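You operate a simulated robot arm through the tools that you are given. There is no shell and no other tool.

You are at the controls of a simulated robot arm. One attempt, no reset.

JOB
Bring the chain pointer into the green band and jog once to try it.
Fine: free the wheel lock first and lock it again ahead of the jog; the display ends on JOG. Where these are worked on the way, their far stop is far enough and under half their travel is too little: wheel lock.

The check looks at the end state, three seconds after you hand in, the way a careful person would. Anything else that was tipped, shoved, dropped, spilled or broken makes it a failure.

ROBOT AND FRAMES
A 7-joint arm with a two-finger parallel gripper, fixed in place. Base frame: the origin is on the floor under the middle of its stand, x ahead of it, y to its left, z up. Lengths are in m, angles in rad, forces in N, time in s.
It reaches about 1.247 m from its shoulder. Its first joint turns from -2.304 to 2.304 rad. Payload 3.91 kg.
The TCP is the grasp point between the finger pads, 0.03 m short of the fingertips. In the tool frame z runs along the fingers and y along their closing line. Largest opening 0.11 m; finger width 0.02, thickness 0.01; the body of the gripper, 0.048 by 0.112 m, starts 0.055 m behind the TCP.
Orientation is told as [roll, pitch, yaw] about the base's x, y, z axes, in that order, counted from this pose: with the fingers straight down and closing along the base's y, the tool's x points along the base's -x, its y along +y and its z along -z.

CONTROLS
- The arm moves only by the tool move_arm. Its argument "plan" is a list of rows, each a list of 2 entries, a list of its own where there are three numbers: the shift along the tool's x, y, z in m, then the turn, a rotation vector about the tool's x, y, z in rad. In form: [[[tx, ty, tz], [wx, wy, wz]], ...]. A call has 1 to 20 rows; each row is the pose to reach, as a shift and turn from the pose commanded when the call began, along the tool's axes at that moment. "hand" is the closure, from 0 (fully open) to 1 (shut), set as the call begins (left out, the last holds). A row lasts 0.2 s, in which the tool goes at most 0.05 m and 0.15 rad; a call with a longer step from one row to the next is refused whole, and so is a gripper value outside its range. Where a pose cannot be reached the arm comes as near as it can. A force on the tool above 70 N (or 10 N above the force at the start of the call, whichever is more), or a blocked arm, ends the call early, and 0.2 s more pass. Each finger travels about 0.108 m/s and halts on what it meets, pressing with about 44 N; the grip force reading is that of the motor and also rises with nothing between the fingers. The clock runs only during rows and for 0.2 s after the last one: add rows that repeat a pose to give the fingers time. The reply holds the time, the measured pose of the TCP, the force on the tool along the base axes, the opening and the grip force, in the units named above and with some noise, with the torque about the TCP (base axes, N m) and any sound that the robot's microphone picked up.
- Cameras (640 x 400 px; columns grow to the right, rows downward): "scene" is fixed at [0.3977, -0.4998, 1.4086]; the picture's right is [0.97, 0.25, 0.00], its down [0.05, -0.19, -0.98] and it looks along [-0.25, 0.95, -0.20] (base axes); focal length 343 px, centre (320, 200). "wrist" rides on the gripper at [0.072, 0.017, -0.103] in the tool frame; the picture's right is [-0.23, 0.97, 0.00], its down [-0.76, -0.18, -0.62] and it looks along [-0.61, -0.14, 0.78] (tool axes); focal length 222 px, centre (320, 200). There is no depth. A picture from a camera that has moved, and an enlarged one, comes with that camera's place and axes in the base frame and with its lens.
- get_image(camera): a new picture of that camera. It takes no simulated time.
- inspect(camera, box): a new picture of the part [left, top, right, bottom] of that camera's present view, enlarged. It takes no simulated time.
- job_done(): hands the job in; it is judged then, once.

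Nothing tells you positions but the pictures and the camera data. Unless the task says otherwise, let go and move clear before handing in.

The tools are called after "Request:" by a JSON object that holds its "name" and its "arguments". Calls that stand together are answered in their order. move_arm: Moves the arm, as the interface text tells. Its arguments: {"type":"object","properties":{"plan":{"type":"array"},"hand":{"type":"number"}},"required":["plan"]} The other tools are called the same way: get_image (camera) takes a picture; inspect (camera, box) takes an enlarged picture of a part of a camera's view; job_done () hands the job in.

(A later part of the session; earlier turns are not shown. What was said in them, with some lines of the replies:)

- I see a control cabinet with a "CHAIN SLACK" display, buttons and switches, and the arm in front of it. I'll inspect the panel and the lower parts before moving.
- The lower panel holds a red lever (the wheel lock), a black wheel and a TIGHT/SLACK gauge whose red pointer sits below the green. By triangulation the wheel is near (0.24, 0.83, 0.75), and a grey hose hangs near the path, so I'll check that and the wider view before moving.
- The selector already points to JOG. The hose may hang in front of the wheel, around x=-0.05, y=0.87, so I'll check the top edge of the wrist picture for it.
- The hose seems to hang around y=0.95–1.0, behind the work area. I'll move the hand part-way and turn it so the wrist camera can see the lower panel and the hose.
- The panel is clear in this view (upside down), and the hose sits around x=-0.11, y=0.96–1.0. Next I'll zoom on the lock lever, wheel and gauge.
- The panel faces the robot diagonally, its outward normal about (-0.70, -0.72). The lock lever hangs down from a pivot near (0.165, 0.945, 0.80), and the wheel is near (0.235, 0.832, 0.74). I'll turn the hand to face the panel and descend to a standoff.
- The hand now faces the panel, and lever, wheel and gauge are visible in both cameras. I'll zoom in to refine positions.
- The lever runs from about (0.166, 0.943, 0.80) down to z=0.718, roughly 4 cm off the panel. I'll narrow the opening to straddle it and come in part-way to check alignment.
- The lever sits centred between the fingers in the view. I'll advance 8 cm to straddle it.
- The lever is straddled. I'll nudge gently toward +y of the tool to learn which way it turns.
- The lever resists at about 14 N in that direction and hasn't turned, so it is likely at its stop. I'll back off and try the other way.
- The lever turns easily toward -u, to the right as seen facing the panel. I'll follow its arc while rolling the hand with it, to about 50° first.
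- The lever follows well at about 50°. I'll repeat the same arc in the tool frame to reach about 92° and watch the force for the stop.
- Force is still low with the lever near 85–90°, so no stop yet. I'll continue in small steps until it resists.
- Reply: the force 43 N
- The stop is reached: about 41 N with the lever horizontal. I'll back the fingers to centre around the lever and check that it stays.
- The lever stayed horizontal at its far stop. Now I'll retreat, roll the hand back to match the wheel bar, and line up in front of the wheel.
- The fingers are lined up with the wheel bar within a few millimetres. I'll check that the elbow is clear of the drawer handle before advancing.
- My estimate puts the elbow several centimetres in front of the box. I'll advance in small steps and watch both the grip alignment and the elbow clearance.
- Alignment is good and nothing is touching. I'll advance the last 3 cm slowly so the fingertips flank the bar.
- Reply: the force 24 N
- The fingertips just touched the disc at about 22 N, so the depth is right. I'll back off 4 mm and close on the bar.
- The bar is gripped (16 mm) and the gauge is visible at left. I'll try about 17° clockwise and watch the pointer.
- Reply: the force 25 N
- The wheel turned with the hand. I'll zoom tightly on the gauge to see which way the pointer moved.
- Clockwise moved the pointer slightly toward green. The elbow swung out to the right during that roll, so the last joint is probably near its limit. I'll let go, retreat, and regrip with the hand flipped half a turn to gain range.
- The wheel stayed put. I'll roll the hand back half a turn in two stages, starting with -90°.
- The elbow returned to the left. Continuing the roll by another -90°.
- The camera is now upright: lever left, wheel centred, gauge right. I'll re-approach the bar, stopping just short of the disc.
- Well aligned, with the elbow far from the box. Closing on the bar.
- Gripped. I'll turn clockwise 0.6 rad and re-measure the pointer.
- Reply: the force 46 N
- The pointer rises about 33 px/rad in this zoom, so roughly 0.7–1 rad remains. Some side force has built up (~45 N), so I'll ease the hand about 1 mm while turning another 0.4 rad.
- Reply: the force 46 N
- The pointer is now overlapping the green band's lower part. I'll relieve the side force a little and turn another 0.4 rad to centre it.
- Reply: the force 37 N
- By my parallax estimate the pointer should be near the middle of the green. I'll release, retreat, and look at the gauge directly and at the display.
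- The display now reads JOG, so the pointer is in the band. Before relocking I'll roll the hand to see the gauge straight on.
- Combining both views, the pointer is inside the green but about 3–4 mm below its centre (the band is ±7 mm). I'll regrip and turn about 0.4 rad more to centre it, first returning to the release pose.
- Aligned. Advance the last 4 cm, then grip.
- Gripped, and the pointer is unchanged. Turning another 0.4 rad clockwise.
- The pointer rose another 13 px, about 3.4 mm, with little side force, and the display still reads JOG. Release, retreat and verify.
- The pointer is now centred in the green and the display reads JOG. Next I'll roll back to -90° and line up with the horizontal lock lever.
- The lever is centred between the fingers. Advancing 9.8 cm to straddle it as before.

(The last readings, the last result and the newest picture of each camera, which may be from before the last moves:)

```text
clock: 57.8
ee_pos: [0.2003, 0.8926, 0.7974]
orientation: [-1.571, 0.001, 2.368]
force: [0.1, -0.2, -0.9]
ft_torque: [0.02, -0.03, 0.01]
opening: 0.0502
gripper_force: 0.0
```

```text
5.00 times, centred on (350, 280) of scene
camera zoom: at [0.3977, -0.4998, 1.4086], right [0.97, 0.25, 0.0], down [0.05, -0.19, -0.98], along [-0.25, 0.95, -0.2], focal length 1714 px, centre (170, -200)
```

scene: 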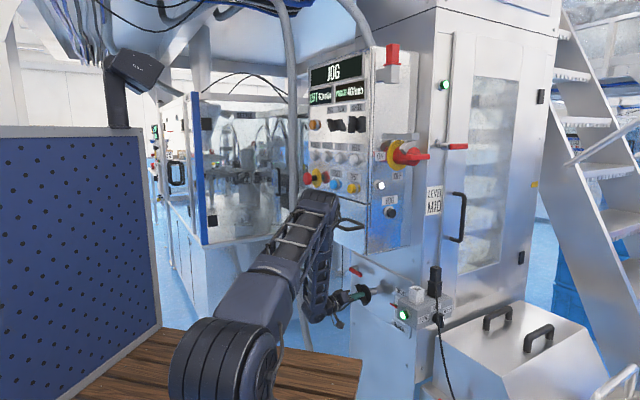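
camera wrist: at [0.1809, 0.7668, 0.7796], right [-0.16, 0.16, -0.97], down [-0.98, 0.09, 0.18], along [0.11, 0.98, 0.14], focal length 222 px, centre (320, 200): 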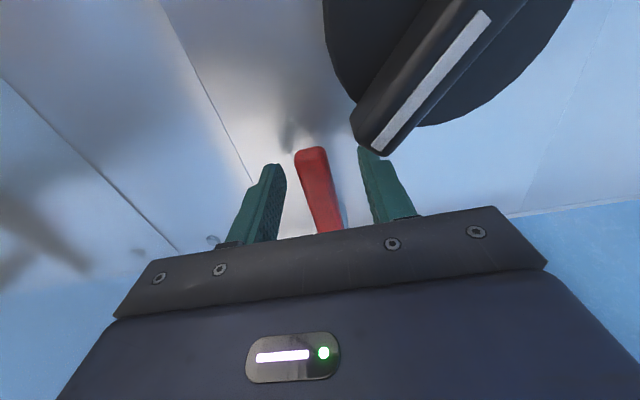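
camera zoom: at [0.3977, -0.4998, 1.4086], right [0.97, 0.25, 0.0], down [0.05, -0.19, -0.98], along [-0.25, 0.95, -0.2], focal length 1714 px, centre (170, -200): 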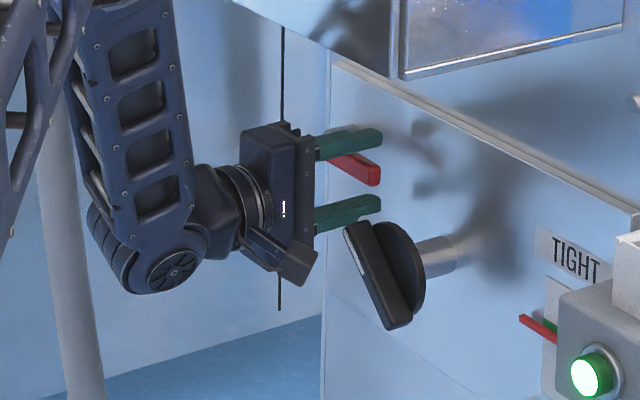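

The lever is straddled, with clearance to the wheel bar. I'll push it down along its arc, to halfway first.

Request:
{"name": "move_arm", "arguments": {"plan": [[[0, 0.0085, 0], [0, 0, 0]], [[0, 0.017, 0], [0, 0, 0]], [[-0.0027, 0.024, 0], [0, 0, 0.131]], [[-0.0063, 0.0307, 0], [0, 0, 0.262]], [[-0.0107, 0.0368, 0], [0, 0, 0.393]], [[-0.0159, 0.0422, 0], [0, 0, 0.524]], [[-0.0217, 0.047, 0], [0, 0, 0.654]], [[-0.0281, 0.0509, 0], [0, 0, 0.785]]]}}

Request:
{"name": "get_image", "arguments": {"camera": "wrist"}}

Request:
{"name": "inspect", "arguments": {"camera": "scene", "box": [290, 240, 410, 320]}}

```text
clock: 59.6
ee_pos: [0.1802, 0.9108, 0.7471]
orientation: [-1.57, -0.786, 2.368]
force: [0.6, -0.4, 1.8]
ft_torque: [0.0, -0.01, -0.04]
opening: 0.0506
gripper_force: 0.7
```

```text
taken
camera wrist: at [0.1371, 0.8098, 0.6831], right [-0.61, 0.59, -0.53], down [-0.73, -0.16, 0.66], along [0.31, 0.79, 0.53], focal length 222 px, centre (320, 200)
```

wrist: 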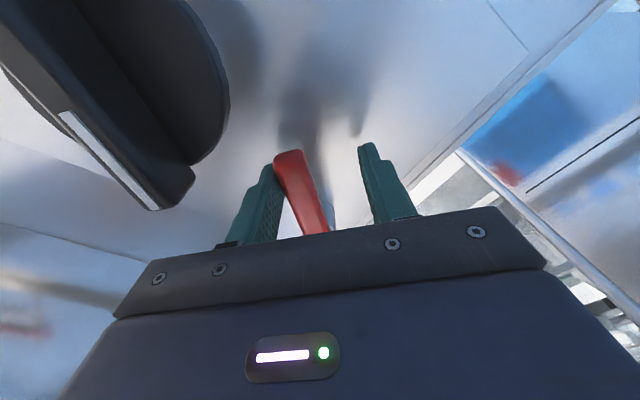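

```text
5.00 times, centred on (350, 280) of scene
camera zoom: at [0.3977, -0.4998, 1.4086], right [0.97, 0.25, 0.0], down [0.05, -0.19, -0.98], along [-0.25, 0.95, -0.2], focal length 1714 px, centre (170, -200)
```

zoom: 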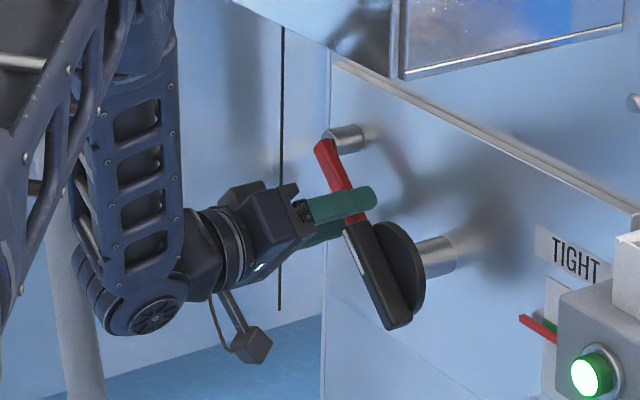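

The lever follows and the wheel is untouched. Continuing to vertical.

Request:
{"name": "move_arm", "arguments": {"plan": [[[-0.0027, 0.007, 0], [0, 0, 0.131]], [[-0.0063, 0.0137, 0], [0, 0, 0.262]], [[-0.0107, 0.0198, 0], [0, 0, 0.393]], [[-0.0159, 0.0252, 0], [0, 0, 0.524]], [[-0.0217, 0.03, 0], [0, 0, 0.654]], [[-0.0281, 0.0339, 0], [0, 0, 0.785]]]}}

Request:
{"name": "get_image", "arguments": {"camera": "wrist"}}

Request:
{"name": "inspect", "arguments": {"camera": "scene", "box": [290, 240, 410, 320]}}

```text
clock: 61.0
ee_pos: [0.1508, 0.9423, 0.7427]
orientation: [-1.56, -1.573, 2.358]
force: [0.7, -0.4, 0.2]
ft_torque: [-0.03, -0.02, -0.05]
opening: 0.0506
gripper_force: 0.2
```

```text
taken
camera wrist: at [0.0652, 0.8794, 0.6696], right [-0.7, 0.68, 0.23], down [-0.31, -0.57, 0.76], along [0.65, 0.46, 0.61], focal length 222 px, centre (320, 200)
```

wrist: 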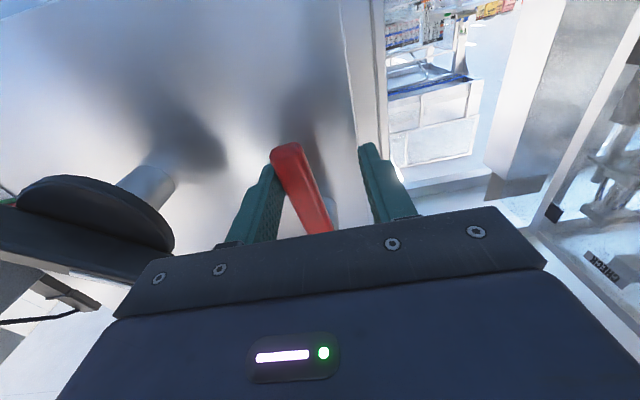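

```text
5.00 times, centred on (350, 280) of scene
camera zoom: at [0.3977, -0.4998, 1.4086], right [0.97, 0.25, 0.0], down [0.05, -0.19, -0.98], along [-0.25, 0.95, -0.2], focal length 1714 px, centre (170, -200)
```

zoom: 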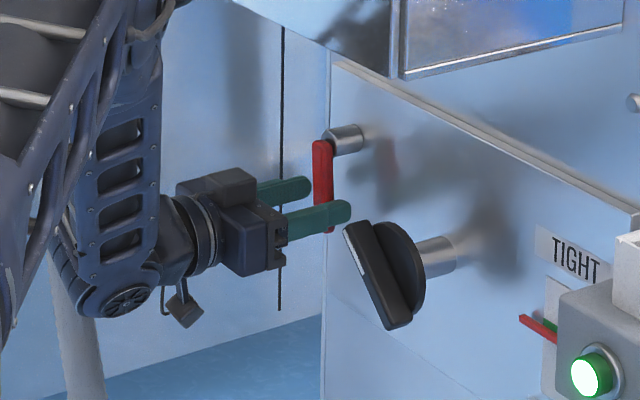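

Nearly vertical. I'll push the last bit toward +u until it firmly meets the stop.

Request:
{"name": "move_arm", "arguments": {"plan": [[[0, 0.003, 0], [0, 0, 0]], [[0, 0.006, 0], [0, 0, 0]], [[0, 0.009, 0], [0, 0, 0]], [[0, 0.011, 0], [0, 0, 0]], [[0, 0.013, 0], [0, 0, 0]]]}}

Request:
{"name": "get_image", "arguments": {"camera": "wrist"}}

Request:
{"name": "inspect", "arguments": {"camera": "scene", "box": [290, 240, 410, 320]}}

```text
clock: 62.2
ee_pos: [0.1428, 0.9506, 0.7421]
orientation: [-1.91, -1.567, 2.708]
force: [12.0, -20.5, 3.5]
ft_torque: [0.31, -0.16, -0.68]
opening: 0.0615
gripper_force: 11.7
```

```text
taken
camera wrist: at [0.058, 0.8882, 0.6689], right [-0.7, 0.68, 0.22], down [-0.31, -0.57, 0.76], along [0.65, 0.46, 0.61], focal length 222 px, centre (320, 200)
```

wrist: 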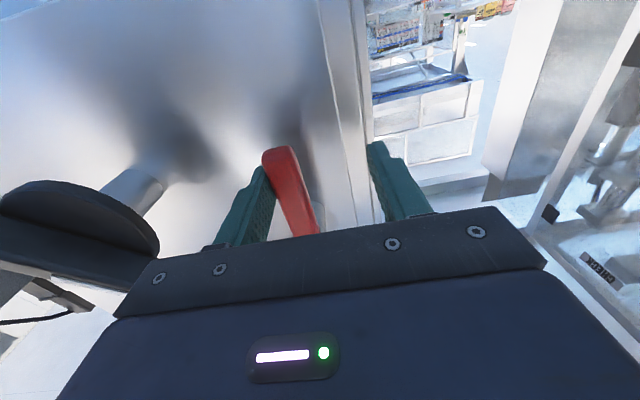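

```text
5.00 times, centred on (350, 280) of scene
camera zoom: at [0.3977, -0.4998, 1.4086], right [0.97, 0.25, 0.0], down [0.05, -0.19, -0.98], along [-0.25, 0.95, -0.2], focal length 1714 px, centre (170, -200)
```

zoom: 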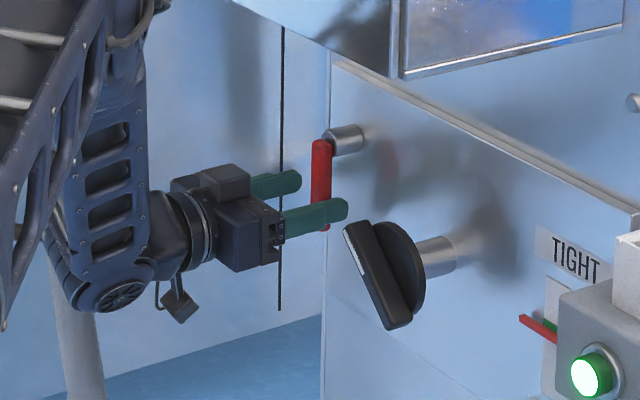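

The lever is back at its locked stop (24 N). I'll centre the fingers off the lever, retreat straight out, and check lever, gauge and display.

Request:
{"name": "move_arm", "arguments": {"plan": [[[0, -0.008, 0], [0, 0, 0]], [[0, -0.016, 0], [0, 0, 0]], [[0, -0.022, 0], [0, 0, 0]], [[0, -0.022, -0.015], [0, 0, 0]], [[0, -0.022, -0.035], [0, 0, 0]], [[0, -0.022, -0.06], [0, 0, 0]], [[0, -0.022, -0.09], [0, 0, 0]], [[0, -0.022, -0.12], [0, 0, 0]], [[0, -0.022, -0.15], [0, 0, 0]], [[0, -0.022, -0.15], [0, 0, 0]]]}}

Request:
{"name": "get_image", "arguments": {"camera": "wrist"}}

Request:
{"name": "get_image", "arguments": {"camera": "scene"}}

Request:
{"name": "inspect", "arguments": {"camera": "scene", "box": [340, 255, 420, 320]}}

```text
clock: 64.4
ee_pos: [0.0528, 0.8279, 0.7432]
orientation: [-1.771, -1.567, 2.569]
force: [0.2, 0.3, 0.9]
ft_torque: [0.01, -0.02, 0.03]
opening: 0.0503
gripper_force: 0.1
```

```text
taken
camera wrist: at [-0.0317, 0.7659, 0.6691], right [-0.7, 0.68, 0.22], down [-0.31, -0.57, 0.76], along [0.65, 0.46, 0.61], focal length 222 px, centre (320, 200)
```

wrist: 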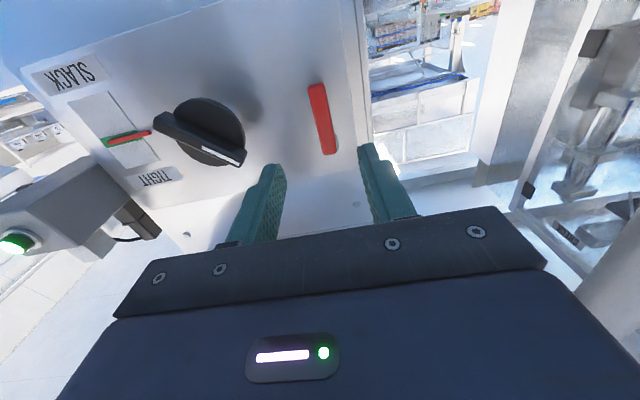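

```text
taken
```

scene: 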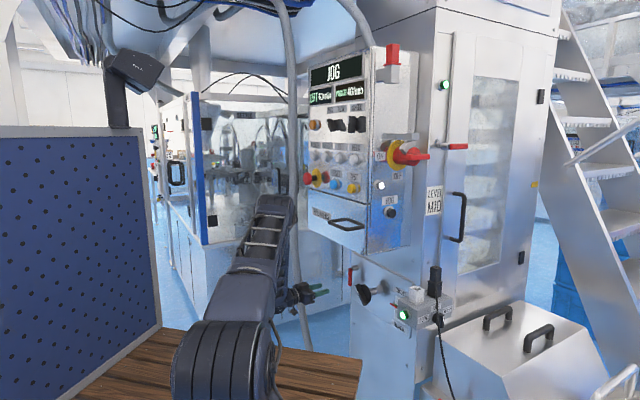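

```text
6.15 times, centred on (380, 288) of scene
camera zoom: at [0.3977, -0.4998, 1.4086], right [0.97, 0.25, 0.0], down [0.05, -0.19, -0.98], along [-0.25, 0.95, -0.2], focal length 2109 px, centre (-49, -338)
```

zoom: 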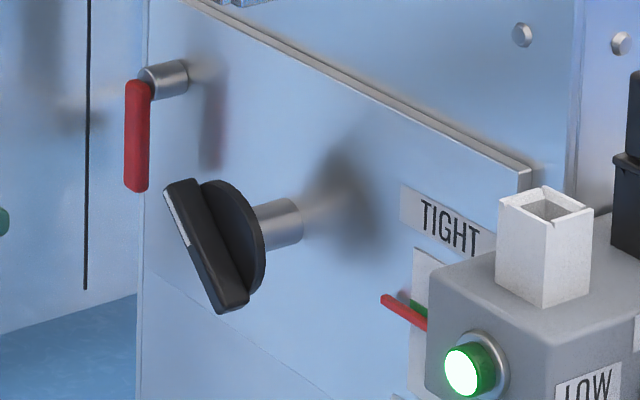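

The lever is down (locked), the pointer is in the green and the display reads JOG. The JOG button is on the box's right side face, near (0.345, 0.706, 1.13), so I'll close the hand, back up and out the way I came in, then go around.

Request:
{"name": "move_arm", "arguments": {"plan": [[[-0.0179, -0.0011, -0.015], [0.0089, 0.0534, 0.0053]], [[-0.0358, -0.0022, -0.03], [0.0178, 0.1068, 0.0105]], [[-0.0537, -0.0033, -0.045], [0.0267, 0.1602, 0.0158]], [[-0.0716, -0.0044, -0.0599], [0.0355, 0.2135, 0.0211]], [[-0.0895, -0.0055, -0.0749], [0.0444, 0.2669, 0.0264]], [[-0.1074, -0.0066, -0.0899], [0.0533, 0.3203, 0.0316]], [[-0.1253, -0.0077, -0.1049], [0.0622, 0.3737, 0.0369]], [[-0.1432, -0.0088, -0.1199], [0.0711, 0.4271, 0.0422]], [[-0.1611, -0.0099, -0.1349], [0.08, 0.4805, 0.0474]], [[-0.179, -0.011, -0.1499], [0.0889, 0.5339, 0.0527]], [[-0.1969, -0.012, -0.1648], [0.0977, 0.5872, 0.058]], [[-0.2148, -0.0131, -0.1798], [0.1066, 0.6406, 0.0632]], [[-0.2327, -0.0142, -0.1948], [0.1155, 0.694, 0.0685]], [[-0.2506, -0.0153, -0.2098], [0.1244, 0.7474, 0.0738]], [[-0.2685, -0.0164, -0.2248], [0.1333, 0.8008, 0.0791]], [[-0.2864, -0.0175, -0.2398], [0.1422, 0.8542, 0.0843]], [[-0.3043, -0.0186, -0.2548], [0.151, 0.9075, 0.0896]], [[-0.3222, -0.0197, -0.2697], [0.1599, 0.9609, 0.0949]], [[-0.3401, -0.0208, -0.2847], [0.1688, 1.0143, 0.1001]], [[-0.358, -0.0219, -0.2997], [0.1777, 1.0677, 0.1054]]], "hand": 1.0}}

Request:
{"name": "get_image", "arguments": {"camera": "scene"}}

```text
clock: 68.6
ee_pos: [-0.1425, 0.5968, 1.1011]
orientation: [-0.003, -0.498, 0.603]
force: [0.0, -0.2, 1.0]
ft_torque: [-0.01, -0.01, 0.02]
opening: 0.0001
gripper_force: 37.2
```

```text
taken
```

scene: 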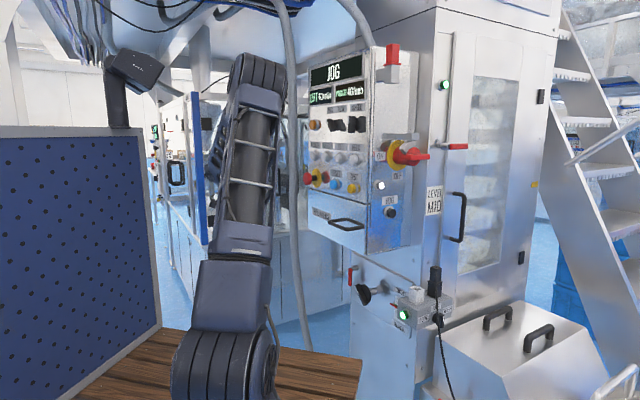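

Clear so far. Now I'll return to the starting fingers-down pose, which is safely away from the cabinet.

Request:
{"name": "move_arm", "arguments": {"plan": [[[-0.0113, -0.016, -0.0179], [0.0125, 0.0404, 0.049]], [[-0.0225, -0.0319, -0.0358], [0.025, 0.0808, 0.0979]], [[-0.0338, -0.0479, -0.0536], [0.0375, 0.1212, 0.1469]], [[-0.0451, -0.0638, -0.0715], [0.05, 0.1616, 0.1958]], [[-0.0563, -0.0798, -0.0894], [0.0625, 0.202, 0.2448]], [[-0.0676, -0.0957, -0.1073], [0.075, 0.2424, 0.2937]], [[-0.0789, -0.1117, -0.1251], [0.0875, 0.2828, 0.3427]], [[-0.0901, -0.1276, -0.143], [0.1, 0.3232, 0.3916]], [[-0.1014, -0.1436, -0.1609], [0.1125, 0.3636, 0.4406]], [[-0.1127, -0.1595, -0.1788], [0.125, 0.404, 0.4895]], [[-0.1239, -0.1755, -0.1966], [0.1375, 0.4444, 0.5385]], [[-0.1352, -0.1914, -0.2145], [0.15, 0.4848, 0.5874]]], "hand": 1.0}}

Request:
{"name": "get_image", "arguments": {"camera": "scene"}}

Request:
{"name": "get_image", "arguments": {"camera": "wrist"}}

```text
clock: 71.2
ee_pos: [-0.0228, 0.45, 1.3563]
orientation: [-0.002, -0.002, 0.001]
force: [-0.4, -0.5, 0.3]
ft_torque: [-0.05, 0.01, 0.0]
opening: 0.0
gripper_force: 37.4
```

```text
taken
```

scene: 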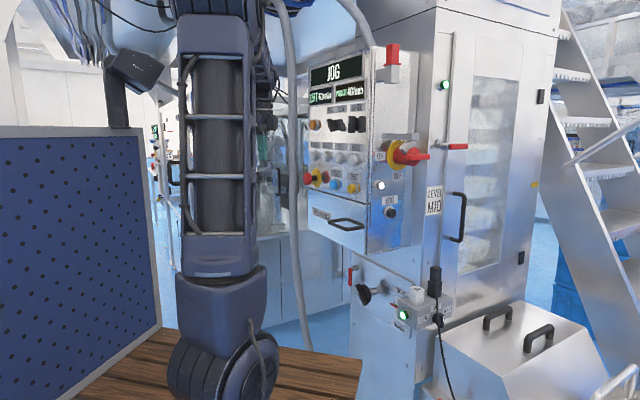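

```text
taken
camera wrist: at [-0.0949, 0.467, 1.4577], right [0.23, 0.97, 0.0], down [0.76, -0.18, 0.62], along [0.61, -0.14, -0.78], focal length 222 px, centre (320, 200)
```

wrist: 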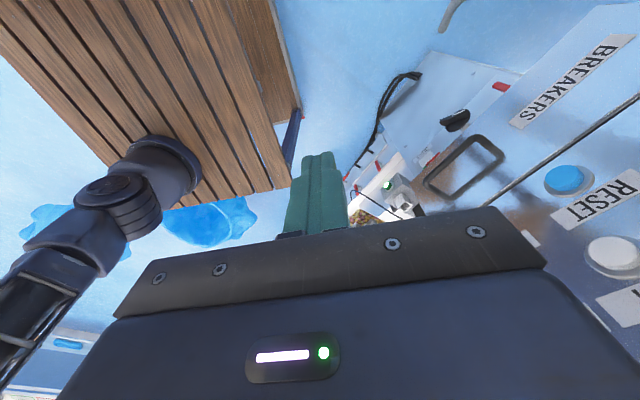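

Back at the start pose. Now I'll swing the hand around to the right, keeping the same radius and turning yaw with it.

Request:
{"name": "move_arm", "arguments": {"plan": [[[-0.0354, 0.001, 0], [0, 0, 0.0773]], [[-0.0707, -0.0015, 0], [0, 0, 0.1546]], [[-0.1056, -0.0068, 0], [0, 0, 0.2319]], [[-0.14, -0.0148, 0], [0, 0, 0.3092]], [[-0.1737, -0.0254, 0], [0, 0, 0.3865]], [[-0.2065, -0.0387, 0], [0, 0, 0.4638]], [[-0.2381, -0.0545, 0], [0, 0, 0.5411]], [[-0.2684, -0.0727, 0], [0, 0, 0.6184]], [[-0.2971, -0.0932, 0], [0, 0, 0.6957]], [[-0.3242, -0.116, 0], [0, 0, 0.773]], [[-0.3242, -0.116, 0], [0, 0, 0.773]]], "hand": 1.0}}

Request:
{"name": "get_image", "arguments": {"camera": "scene"}}

Request:
{"name": "get_image", "arguments": {"camera": "wrist"}}

```text
clock: 73.6
ee_pos: [0.3026, 0.3339, 1.3549]
orientation: [-0.001, -0.001, -0.774]
force: [0.0, -0.5, -0.7]
ft_torque: [0.01, -0.01, 0.04]
opening: 0.0
gripper_force: 37.9
```

```text
taken
```

scene: 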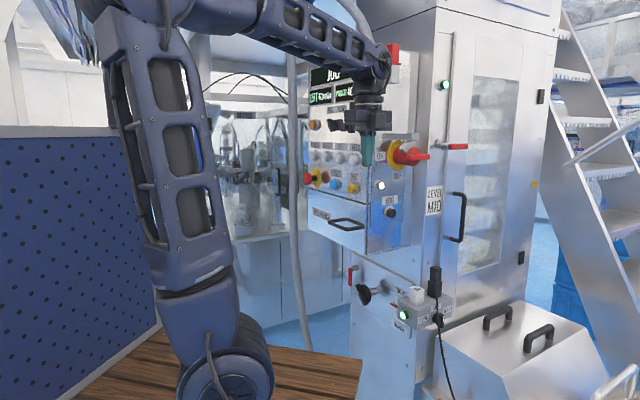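

```text
taken
camera wrist: at [0.2611, 0.3974, 1.4576], right [0.84, 0.54, 0.0], down [0.42, -0.66, 0.62], along [0.34, -0.53, -0.78], focal length 222 px, centre (320, 200)
```

wrist: 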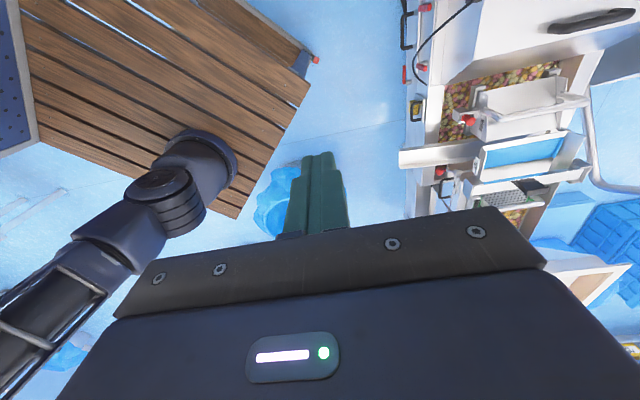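

Now I'll rotate the fingers to point left toward the side face (camera on top) while moving to a waypoint to the right of the box.

Request:
{"name": "move_arm", "arguments": {"plan": [[[-0.0042, 0.0127, 0.0075], [0, 0.1122, 0]], [[-0.0085, 0.0255, 0.015], [0, 0.2244, 0]], [[-0.0127, 0.0382, 0.0225], [0, 0.3366, 0]], [[-0.0169, 0.0509, 0.03], [0, 0.4488, 0]], [[-0.0212, 0.0636, 0.0375], [0, 0.561, 0]], [[-0.0254, 0.0764, 0.045], [0, 0.6732, 0]], [[-0.0297, 0.0891, 0.0525], [0, 0.7854, 0]], [[-0.0339, 0.1018, 0.06], [0, 0.8976, 0]], [[-0.0381, 0.1146, 0.0675], [0, 1.0098, 0]], [[-0.0424, 0.1273, 0.075], [0, 1.122, 0]], [[-0.0466, 0.14, 0.0825], [0, 1.2342, 0]], [[-0.0508, 0.1527, 0.09], [0, 1.3464, 0]], [[-0.0551, 0.1655, 0.0975], [0, 1.4586, 0]], [[-0.0593, 0.1782, 0.105], [0, 1.5708, 0]], [[-0.0593, 0.1782, 0.105], [0, 1.5708, 0]]], "hand": 1.0}}

Request:
{"name": "get_image", "arguments": {"camera": "scene"}}

Request:
{"name": "get_image", "arguments": {"camera": "wrist"}}

```text
clock: 76.8
ee_pos: [0.4694, 0.4214, 1.2526]
orientation: [0.457, 1.569, -0.317]
force: [-0.3, 0.4, 0.2]
ft_torque: [0.0, 0.01, -0.02]
opening: 0.0001
gripper_force: 37.4
```

```text
taken
```

scene: 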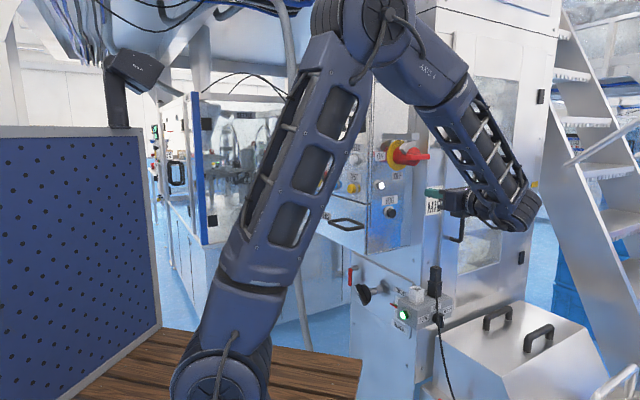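

```text
taken
camera wrist: at [0.5556, 0.3608, 1.3232], right [0.68, 0.7, -0.23], down [0.32, -0.56, -0.76], along [-0.66, 0.44, -0.61], focal length 222 px, centre (320, 200)
```

wrist: 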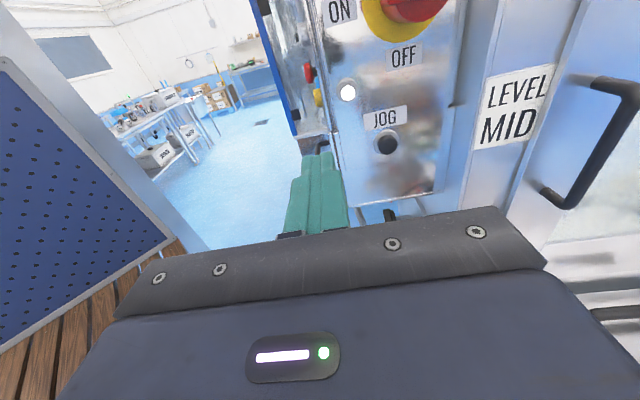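

The JOG button is plainly visible at about (0.348, 0.668, 1.133). I'll move laterally in line with it, then check alignment before going forward.

Request:
{"name": "move_arm", "arguments": {"plan": [[[-0.02, 0.0153, 0], [0, 0, 0]], [[-0.04, 0.0305, 0], [0, 0, 0]], [[-0.06, 0.0458, 0], [0, 0, 0]], [[-0.08, 0.061, 0], [0, 0, 0]], [[-0.1, 0.0763, 0], [0, 0, 0]], [[-0.1196, 0.0915, 0], [0, 0, 0]], [[-0.1196, 0.0915, 0.03], [0, 0, 0]], [[-0.1196, 0.0915, 0.06], [0, 0, 0]], [[-0.1196, 0.0915, 0.09], [0, 0, 0]], [[-0.1196, 0.0915, 0.1], [0, 0, 0]]], "hand": 1.0}}

Request:
{"name": "get_image", "arguments": {"camera": "wrist"}}

Request:
{"name": "get_image", "arguments": {"camera": "scene"}}

```text
clock: 79.0
ee_pos: [0.4602, 0.5555, 1.1306]
orientation: [-0.096, 1.567, -0.868]
force: [0.7, 0.2, 0.0]
ft_torque: [-0.04, -0.02, 0.02]
opening: 0.0
gripper_force: 37.6
```

```text
taken
camera wrist: at [0.5473, 0.4953, 1.2026], right [0.68, 0.7, -0.23], down [0.32, -0.56, -0.76], along [-0.66, 0.44, -0.61], focal length 222 px, centre (320, 200)
```

wrist: 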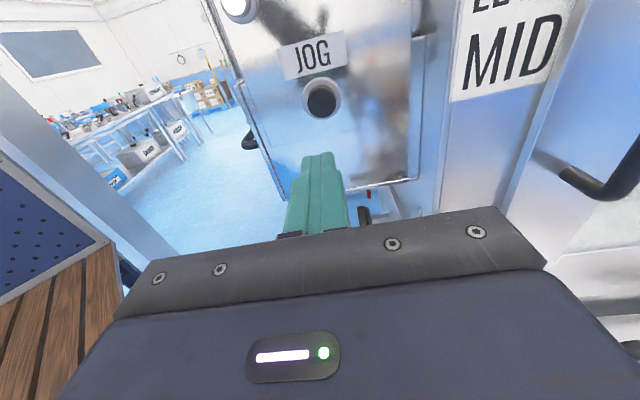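

```text
taken
```

scene: 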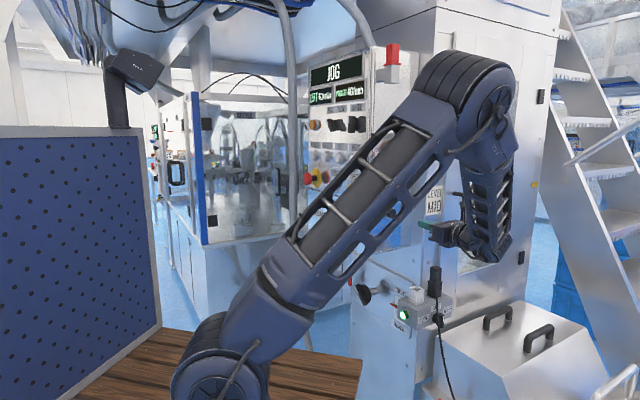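

Alignment is within a few millimetres. I'll move forward with a small correction to about 2 cm short of the button and check again.

Request:
{"name": "move_arm", "arguments": {"plan": [[[0.002, 0.001, 0.02], [0, 0, 0]], [[0.004, 0.002, 0.045], [0, 0, 0]], [[0.005, 0.003, 0.07], [0, 0, 0]], [[0.005, 0.003, 0.09], [0, 0, 0]], [[0.005, 0.003, 0.105], [0, 0, 0]], [[0.005, 0.003, 0.105], [0, 0, 0]]], "hand": 1.0}}

Request:
{"name": "get_image", "arguments": {"camera": "wrist"}}

Request:
{"name": "inspect", "arguments": {"camera": "wrist", "box": [240, 60, 400, 200]}}

Request:
{"name": "get_image", "arguments": {"camera": "scene"}}

```text
clock: 80.4
ee_pos: [0.3897, 0.6302, 1.1357]
orientation: [0.06, 1.569, -0.712]
force: [0.0, 1.0, 0.9]
ft_torque: [-0.02, 0.01, 0.02]
opening: 0.0
gripper_force: 37.9
```

```text
taken
camera wrist: at [0.4751, 0.5705, 1.2074], right [0.68, 0.7, -0.23], down [0.32, -0.56, -0.76], along [-0.66, 0.44, -0.61], focal length 222 px, centre (320, 200)
```

wrist: 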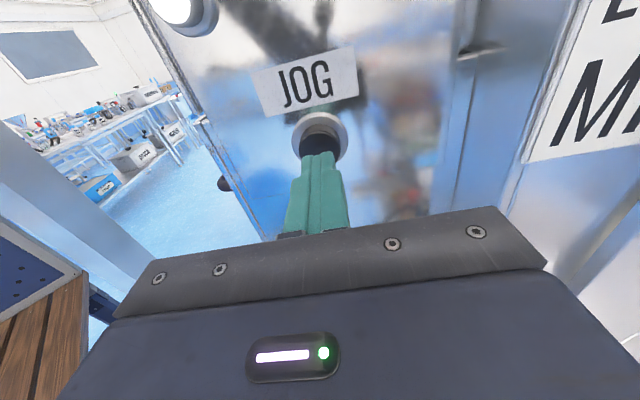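

```text
2.86 times, centred on (320, 130) of wrist
camera zoom: at [0.4751, 0.5705, 1.2074], right [0.68, 0.7, -0.23], down [0.32, -0.56, -0.76], along [-0.66, 0.44, -0.61], focal length 635 px, centre (320, 400)
```

zoom: 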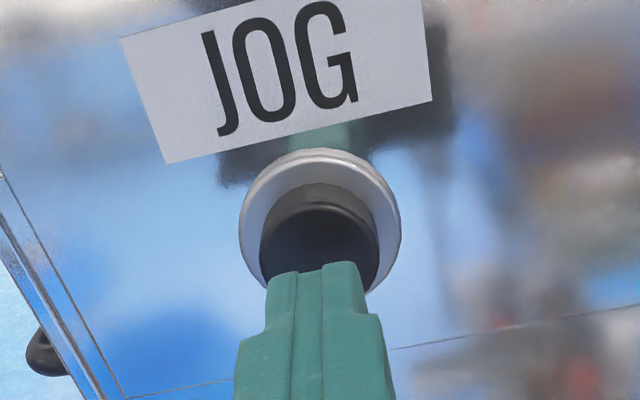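

```text
taken
```

scene: 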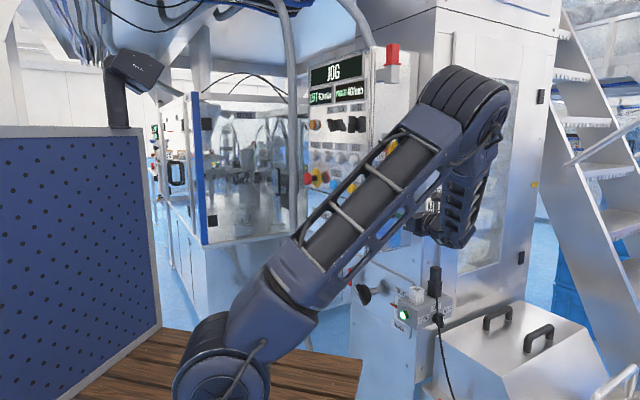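

The peg is centred on the button cap with about 2.5 cm to go. I'll advance until just about contact.

Request:
{"name": "move_arm", "arguments": {"plan": [[[0, 0, 0.008], [0, 0, 0]], [[0, 0, 0.015], [0, 0, 0]], [[0, 0, 0.02], [0, 0, 0]], [[0, 0, 0.023], [0, 0, 0]]], "hand": 1.0}}

Request:
{"name": "inspect", "arguments": {"camera": "wrist", "box": [240, 60, 400, 200]}}

```text
clock: 81.4
ee_pos: [0.3732, 0.6462, 1.134]
orientation: [-0.083, 1.567, -0.856]
force: [2.0, -2.5, -1.3]
ft_torque: [-0.02, -0.04, 0.01]
opening: 0.0001
gripper_force: 37.5
heard: click
```

```text
2.86 times, centred on (320, 130) of wrist
camera zoom: at [0.4581, 0.5868, 1.2065], right [0.68, 0.7, -0.23], down [0.32, -0.56, -0.76], along [-0.66, 0.44, -0.61], focal length 635 px, centre (320, 400)
```

zoom: 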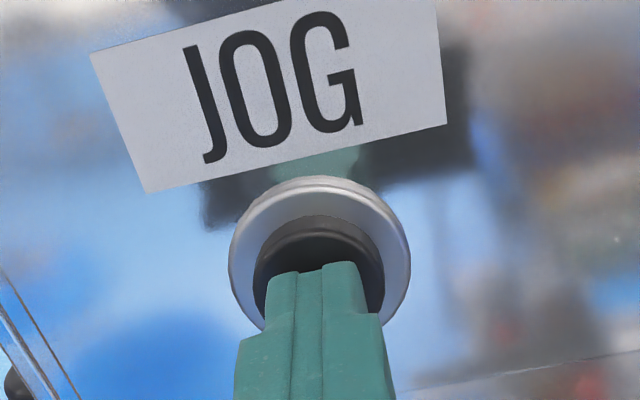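

A click was heard with light contact, so the button has registered a press. I'll check the display before releasing.

Request:
{"name": "inspect", "arguments": {"camera": "scene", "box": [290, 30, 450, 130]}}

Request:
{"name": "get_image", "arguments": {"camera": "scene"}}

```text
4.00 times, centred on (370, 80) of scene
camera zoom: at [0.3977, -0.4998, 1.4086], right [0.97, 0.25, 0.0], down [0.05, -0.19, -0.98], along [-0.25, 0.95, -0.2], focal length 1371 px, centre (120, 680)
```

zoom: 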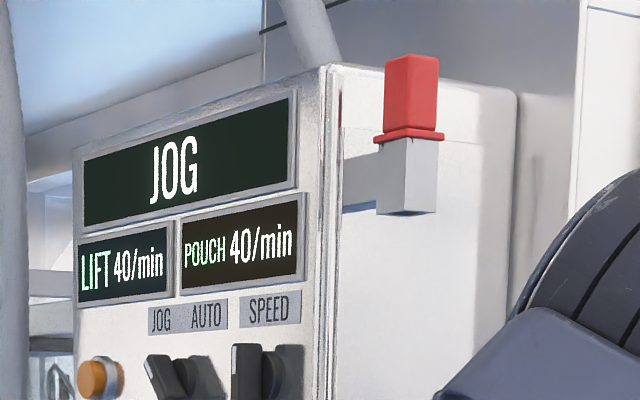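

```text
taken
```

scene: 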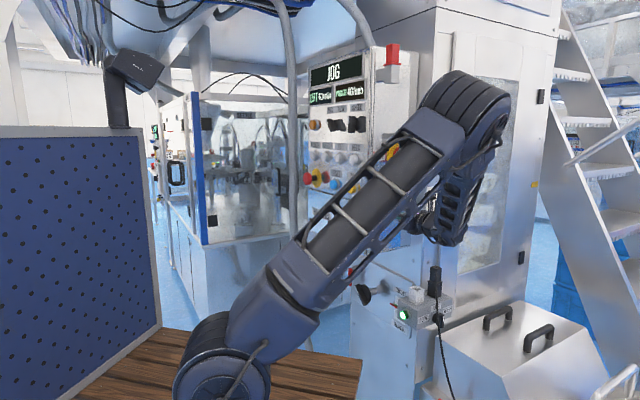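

The display stays on JOG. To be sure the press is decisive and not hovering at the switching point, I'll push about 1.5 mm further in the same press and read the force.

Request:
{"name": "move_arm", "arguments": {"plan": [[[0, 0, 0.0015], [0, 0, 0]]], "hand": 1.0}}

```text
clock: 81.8
ee_pos: [0.3716, 0.6465, 1.1356]
orientation: [0.026, 1.567, -0.747]
force: [8.9, -8.8, 1.6]
ft_torque: [-0.02, 0.07, 0.03]
opening: 0.0002
gripper_force: 38.5
```

Force rose to 12 N with no second click, so the button is fully pressed, once. Now I'll withdraw straight back and clear.

Request:
{"name": "move_arm", "arguments": {"plan": [[[0, 0, -0.02], [0, 0, 0]], [[0, 0, -0.05], [0, 0, 0]], [[0, 0, -0.085], [0, 0, 0]], [[0, 0, -0.12], [0, 0, 0]], [[0, 0, -0.15], [0, 0, 0]], [[0.03, -0.02, -0.18], [0, 0, 0]], [[0.06, -0.045, -0.2], [0, 0, 0]], [[0.09, -0.07, -0.21], [0, 0, 0]], [[0.115, -0.0945, -0.22], [0, 0, 0]], [[0.115, -0.0945, -0.22], [0, 0, 0]]], "hand": 1.0}}

Request:
{"name": "get_image", "arguments": {"camera": "scene"}}

Request:
{"name": "get_image", "arguments": {"camera": "wrist"}}

Request:
{"name": "inspect", "arguments": {"camera": "scene", "box": [340, 255, 420, 320]}}

Request:
{"name": "inspect", "arguments": {"camera": "scene", "box": [290, 40, 450, 140]}}

```text
clock: 84.0
ee_pos: [0.463, 0.4261, 1.2489]
orientation: [-0.125, 1.568, -0.902]
force: [-0.1, -1.1, 0.2]
ft_torque: [-0.01, 0.02, 0.0]
opening: 0.0
gripper_force: 37.4
```

```text
taken
```

scene: 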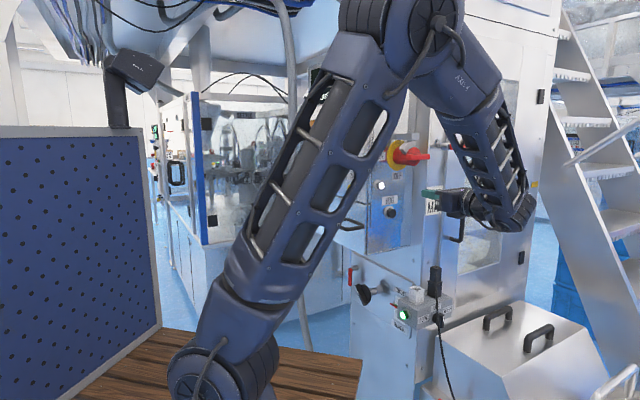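

```text
taken
camera wrist: at [0.5481, 0.3663, 1.3199], right [0.68, 0.7, -0.23], down [0.32, -0.56, -0.76], along [-0.66, 0.44, -0.61], focal length 222 px, centre (320, 200)
```

wrist: 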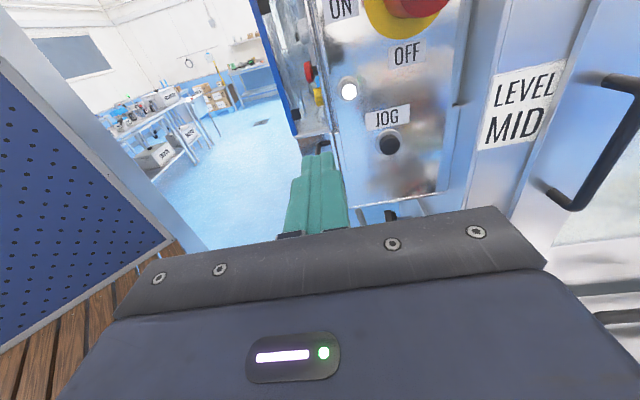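

```text
6.15 times, centred on (380, 288) of scene
camera zoom: at [0.3977, -0.4998, 1.4086], right [0.97, 0.25, 0.0], down [0.05, -0.19, -0.98], along [-0.25, 0.95, -0.2], focal length 2109 px, centre (-49, -338)
```

zoom: 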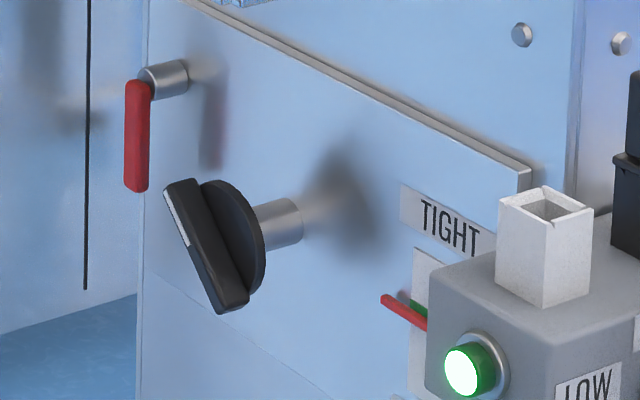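

```text
4.00 times, centred on (370, 90) of scene
camera zoom: at [0.3977, -0.4998, 1.4086], right [0.97, 0.25, 0.0], down [0.05, -0.19, -0.98], along [-0.25, 0.95, -0.2], focal length 1371 px, centre (120, 640)
```

zoom: 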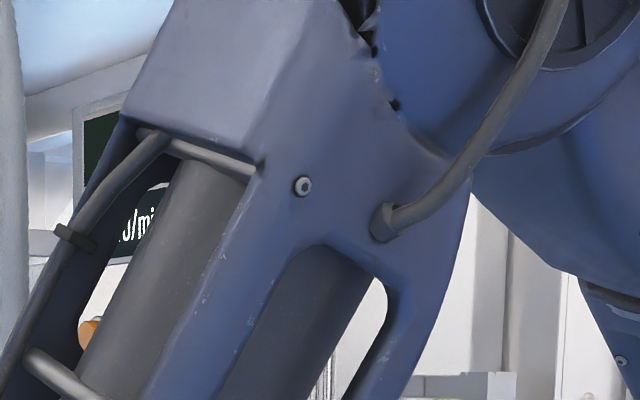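

The button, wheel, lever and gauge look right. The upper arm hides the display, so I'll retrace to the fingers-down pose to check it.

Request:
{"name": "move_arm", "arguments": {"plan": [[[0.0076, -0.0127, 0.0036], [0, -0.1122, 0]], [[0.0151, -0.0254, 0.0072], [0, -0.2244, 0]], [[0.0227, -0.0381, 0.0108], [0, -0.3366, 0]], [[0.0303, -0.0507, 0.0144], [0, -0.4488, 0]], [[0.0379, -0.0634, 0.018], [0, -0.561, 0]], [[0.0454, -0.0761, 0.0216], [0, -0.6732, 0]], [[0.053, -0.0888, 0.0252], [0, -0.7854, 0]], [[0.0606, -0.1015, 0.0288], [0, -0.8976, 0]], [[0.0681, -0.1142, 0.0324], [0, -1.0098, 0]], [[0.0757, -0.1269, 0.036], [0, -1.122, 0]], [[0.0833, -0.1395, 0.0396], [0, -1.2342, 0]], [[0.0909, -0.1522, 0.0432], [0, -1.3464, 0]], [[0.0984, -0.1649, 0.0468], [0, -1.4586, 0]], [[0.106, -0.1776, 0.0504], [0, -1.5708, 0]], [[0.106, -0.1776, 0.0504], [0, -1.5708, 0]]], "hand": 1.0}}

Request:
{"name": "get_image", "arguments": {"camera": "scene"}}

```text
clock: 87.2
ee_pos: [0.3021, 0.3348, 1.3572]
orientation: [0.001, -0.003, -0.773]
force: [0.2, 0.4, -0.1]
ft_torque: [0.03, 0.01, 0.01]
opening: 0.0
gripper_force: 37.9
```

```text
taken
```

scene: 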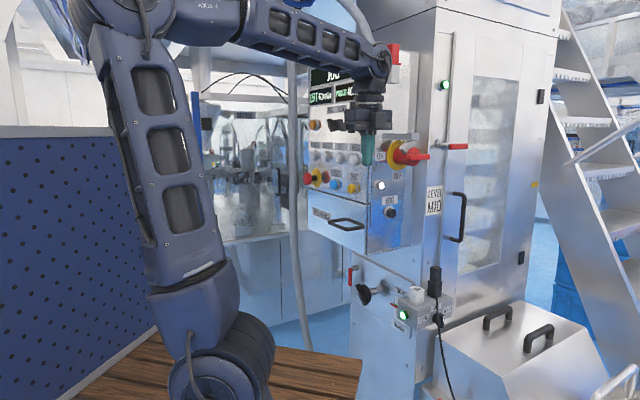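

The display is still partly hidden, so I'll swing back to the start position for a full view.

Request:
{"name": "move_arm", "arguments": {"plan": [[[0.0353, -0.0026, 0], [0, 0, -0.0773]], [[0.0702, -0.008, 0], [0, 0, -0.1546]], [[0.1046, -0.0162, 0], [0, 0, -0.2319]], [[0.1382, -0.027, 0], [0, 0, -0.3092]], [[0.1709, -0.0404, 0], [0, 0, -0.3865]], [[0.2024, -0.0564, 0], [0, 0, -0.4638]], [[0.2326, -0.0747, 0], [0, 0, -0.5411]], [[0.2613, -0.0953, 0], [0, 0, -0.6184]], [[0.2883, -0.1182, 0], [0, 0, -0.6957]], [[0.3129, -0.1437, 0], [0, 0, -0.773]], [[0.3129, -0.1437, 0], [0, 0, -0.773]]], "hand": 0.5}}

Request:
{"name": "get_image", "arguments": {"camera": "scene"}}

Request:
{"name": "inspect", "arguments": {"camera": "scene", "box": [290, 30, 450, 130]}}

Request:
{"name": "inspect", "arguments": {"camera": "scene", "box": [290, 130, 450, 230]}}

Request:
{"name": "inspect", "arguments": {"camera": "scene", "box": [384, 296, 408, 320]}}

Request:
{"name": "inspect", "arguments": {"camera": "scene", "box": [335, 258, 415, 318]}}

```text
clock: 89.6
ee_pos: [-0.0232, 0.4487, 1.3575]
orientation: [-0.001, -0.001, 0.002]
force: [-0.1, -0.1, -0.1]
ft_torque: [0.0, 0.0, -0.04]
opening: 0.055
gripper_force: 0.0
```

```text
taken
```

scene: 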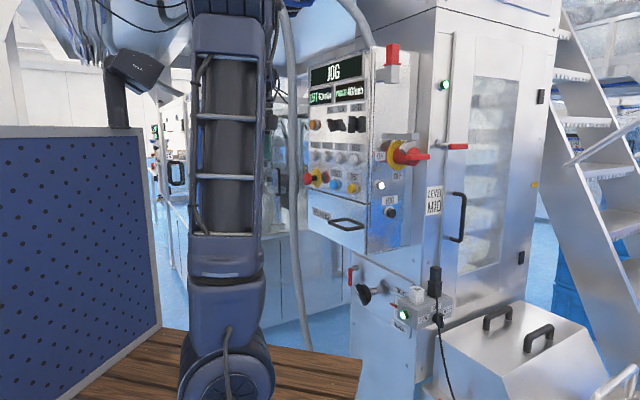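

```text
4.00 times, centred on (370, 80) of scene
camera zoom: at [0.3977, -0.4998, 1.4086], right [0.97, 0.25, 0.0], down [0.05, -0.19, -0.98], along [-0.25, 0.95, -0.2], focal length 1371 px, centre (120, 680)
```

zoom: 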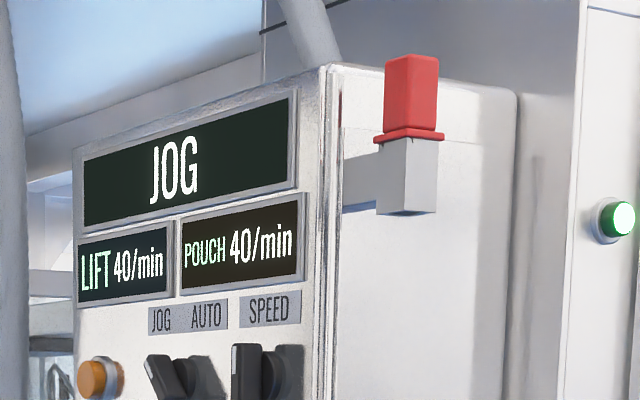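

```text
4.00 times, centred on (370, 180) of scene
camera zoom: at [0.3977, -0.4998, 1.4086], right [0.97, 0.25, 0.0], down [0.05, -0.19, -0.98], along [-0.25, 0.95, -0.2], focal length 1371 px, centre (120, 280)
```

zoom: 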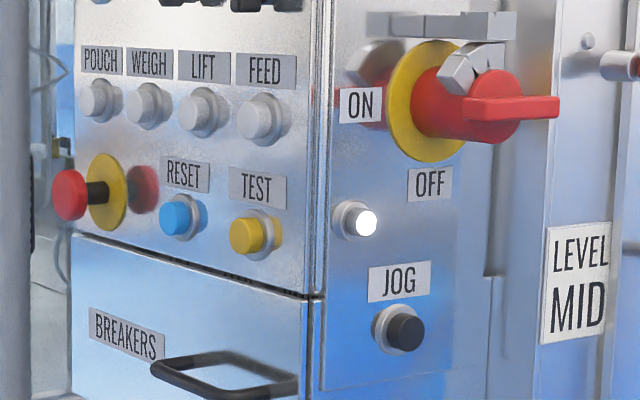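

```text
16.00 times, centred on (396, 308) of scene
camera zoom: at [0.3977, -0.4998, 1.4086], right [0.97, 0.25, 0.0], down [0.05, -0.19, -0.98], along [-0.25, 0.95, -0.2], focal length 5484 px, centre (-896, -1528)
```

zoom: 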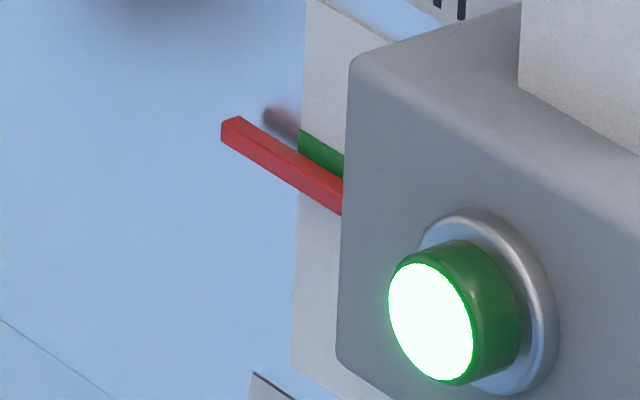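

```text
6.67 times, centred on (375, 288) of scene
camera zoom: at [0.3977, -0.4998, 1.4086], right [0.97, 0.25, 0.0], down [0.05, -0.19, -0.98], along [-0.25, 0.95, -0.2], focal length 2285 px, centre (-47, -387)
```

zoom: 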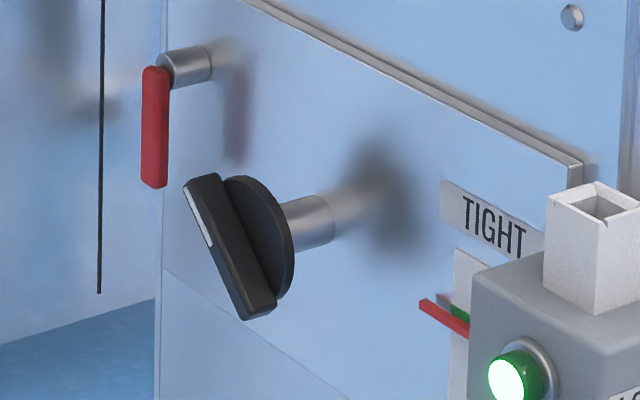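

The display reads JOG, the pointer is centred in the green, the lock lever is back at its locked stop, and JOG was pressed once with one click. Nothing else on the panel looks changed and the arm is clear, so I'm handing in.

Request:
{"name": "job_done", "arguments": {}}

```text
The job is handed in.
```

The job is handed in. The chain pointer sits in the middle of the green band, and I pressed JOG once.

- **Wheel lock:** I swung the lever to its far stop before touching the wheel. I pushed it back down to its locked stop before the jog.
- **Wheel:** I turned it clockwise until the pointer was centred, checking the gauge from two camera views.
- **Jog:** I pressed the JOG button fully in one press, and the microphone picked up one click.
- **Display:** It changed from CHAIN SLACK to JOG once the pointer was in the band. It still read JOG at my last look before hand-in.

In the last pictures nothing else on the panel looked moved. The arm is back at its start position, clear of the machine.
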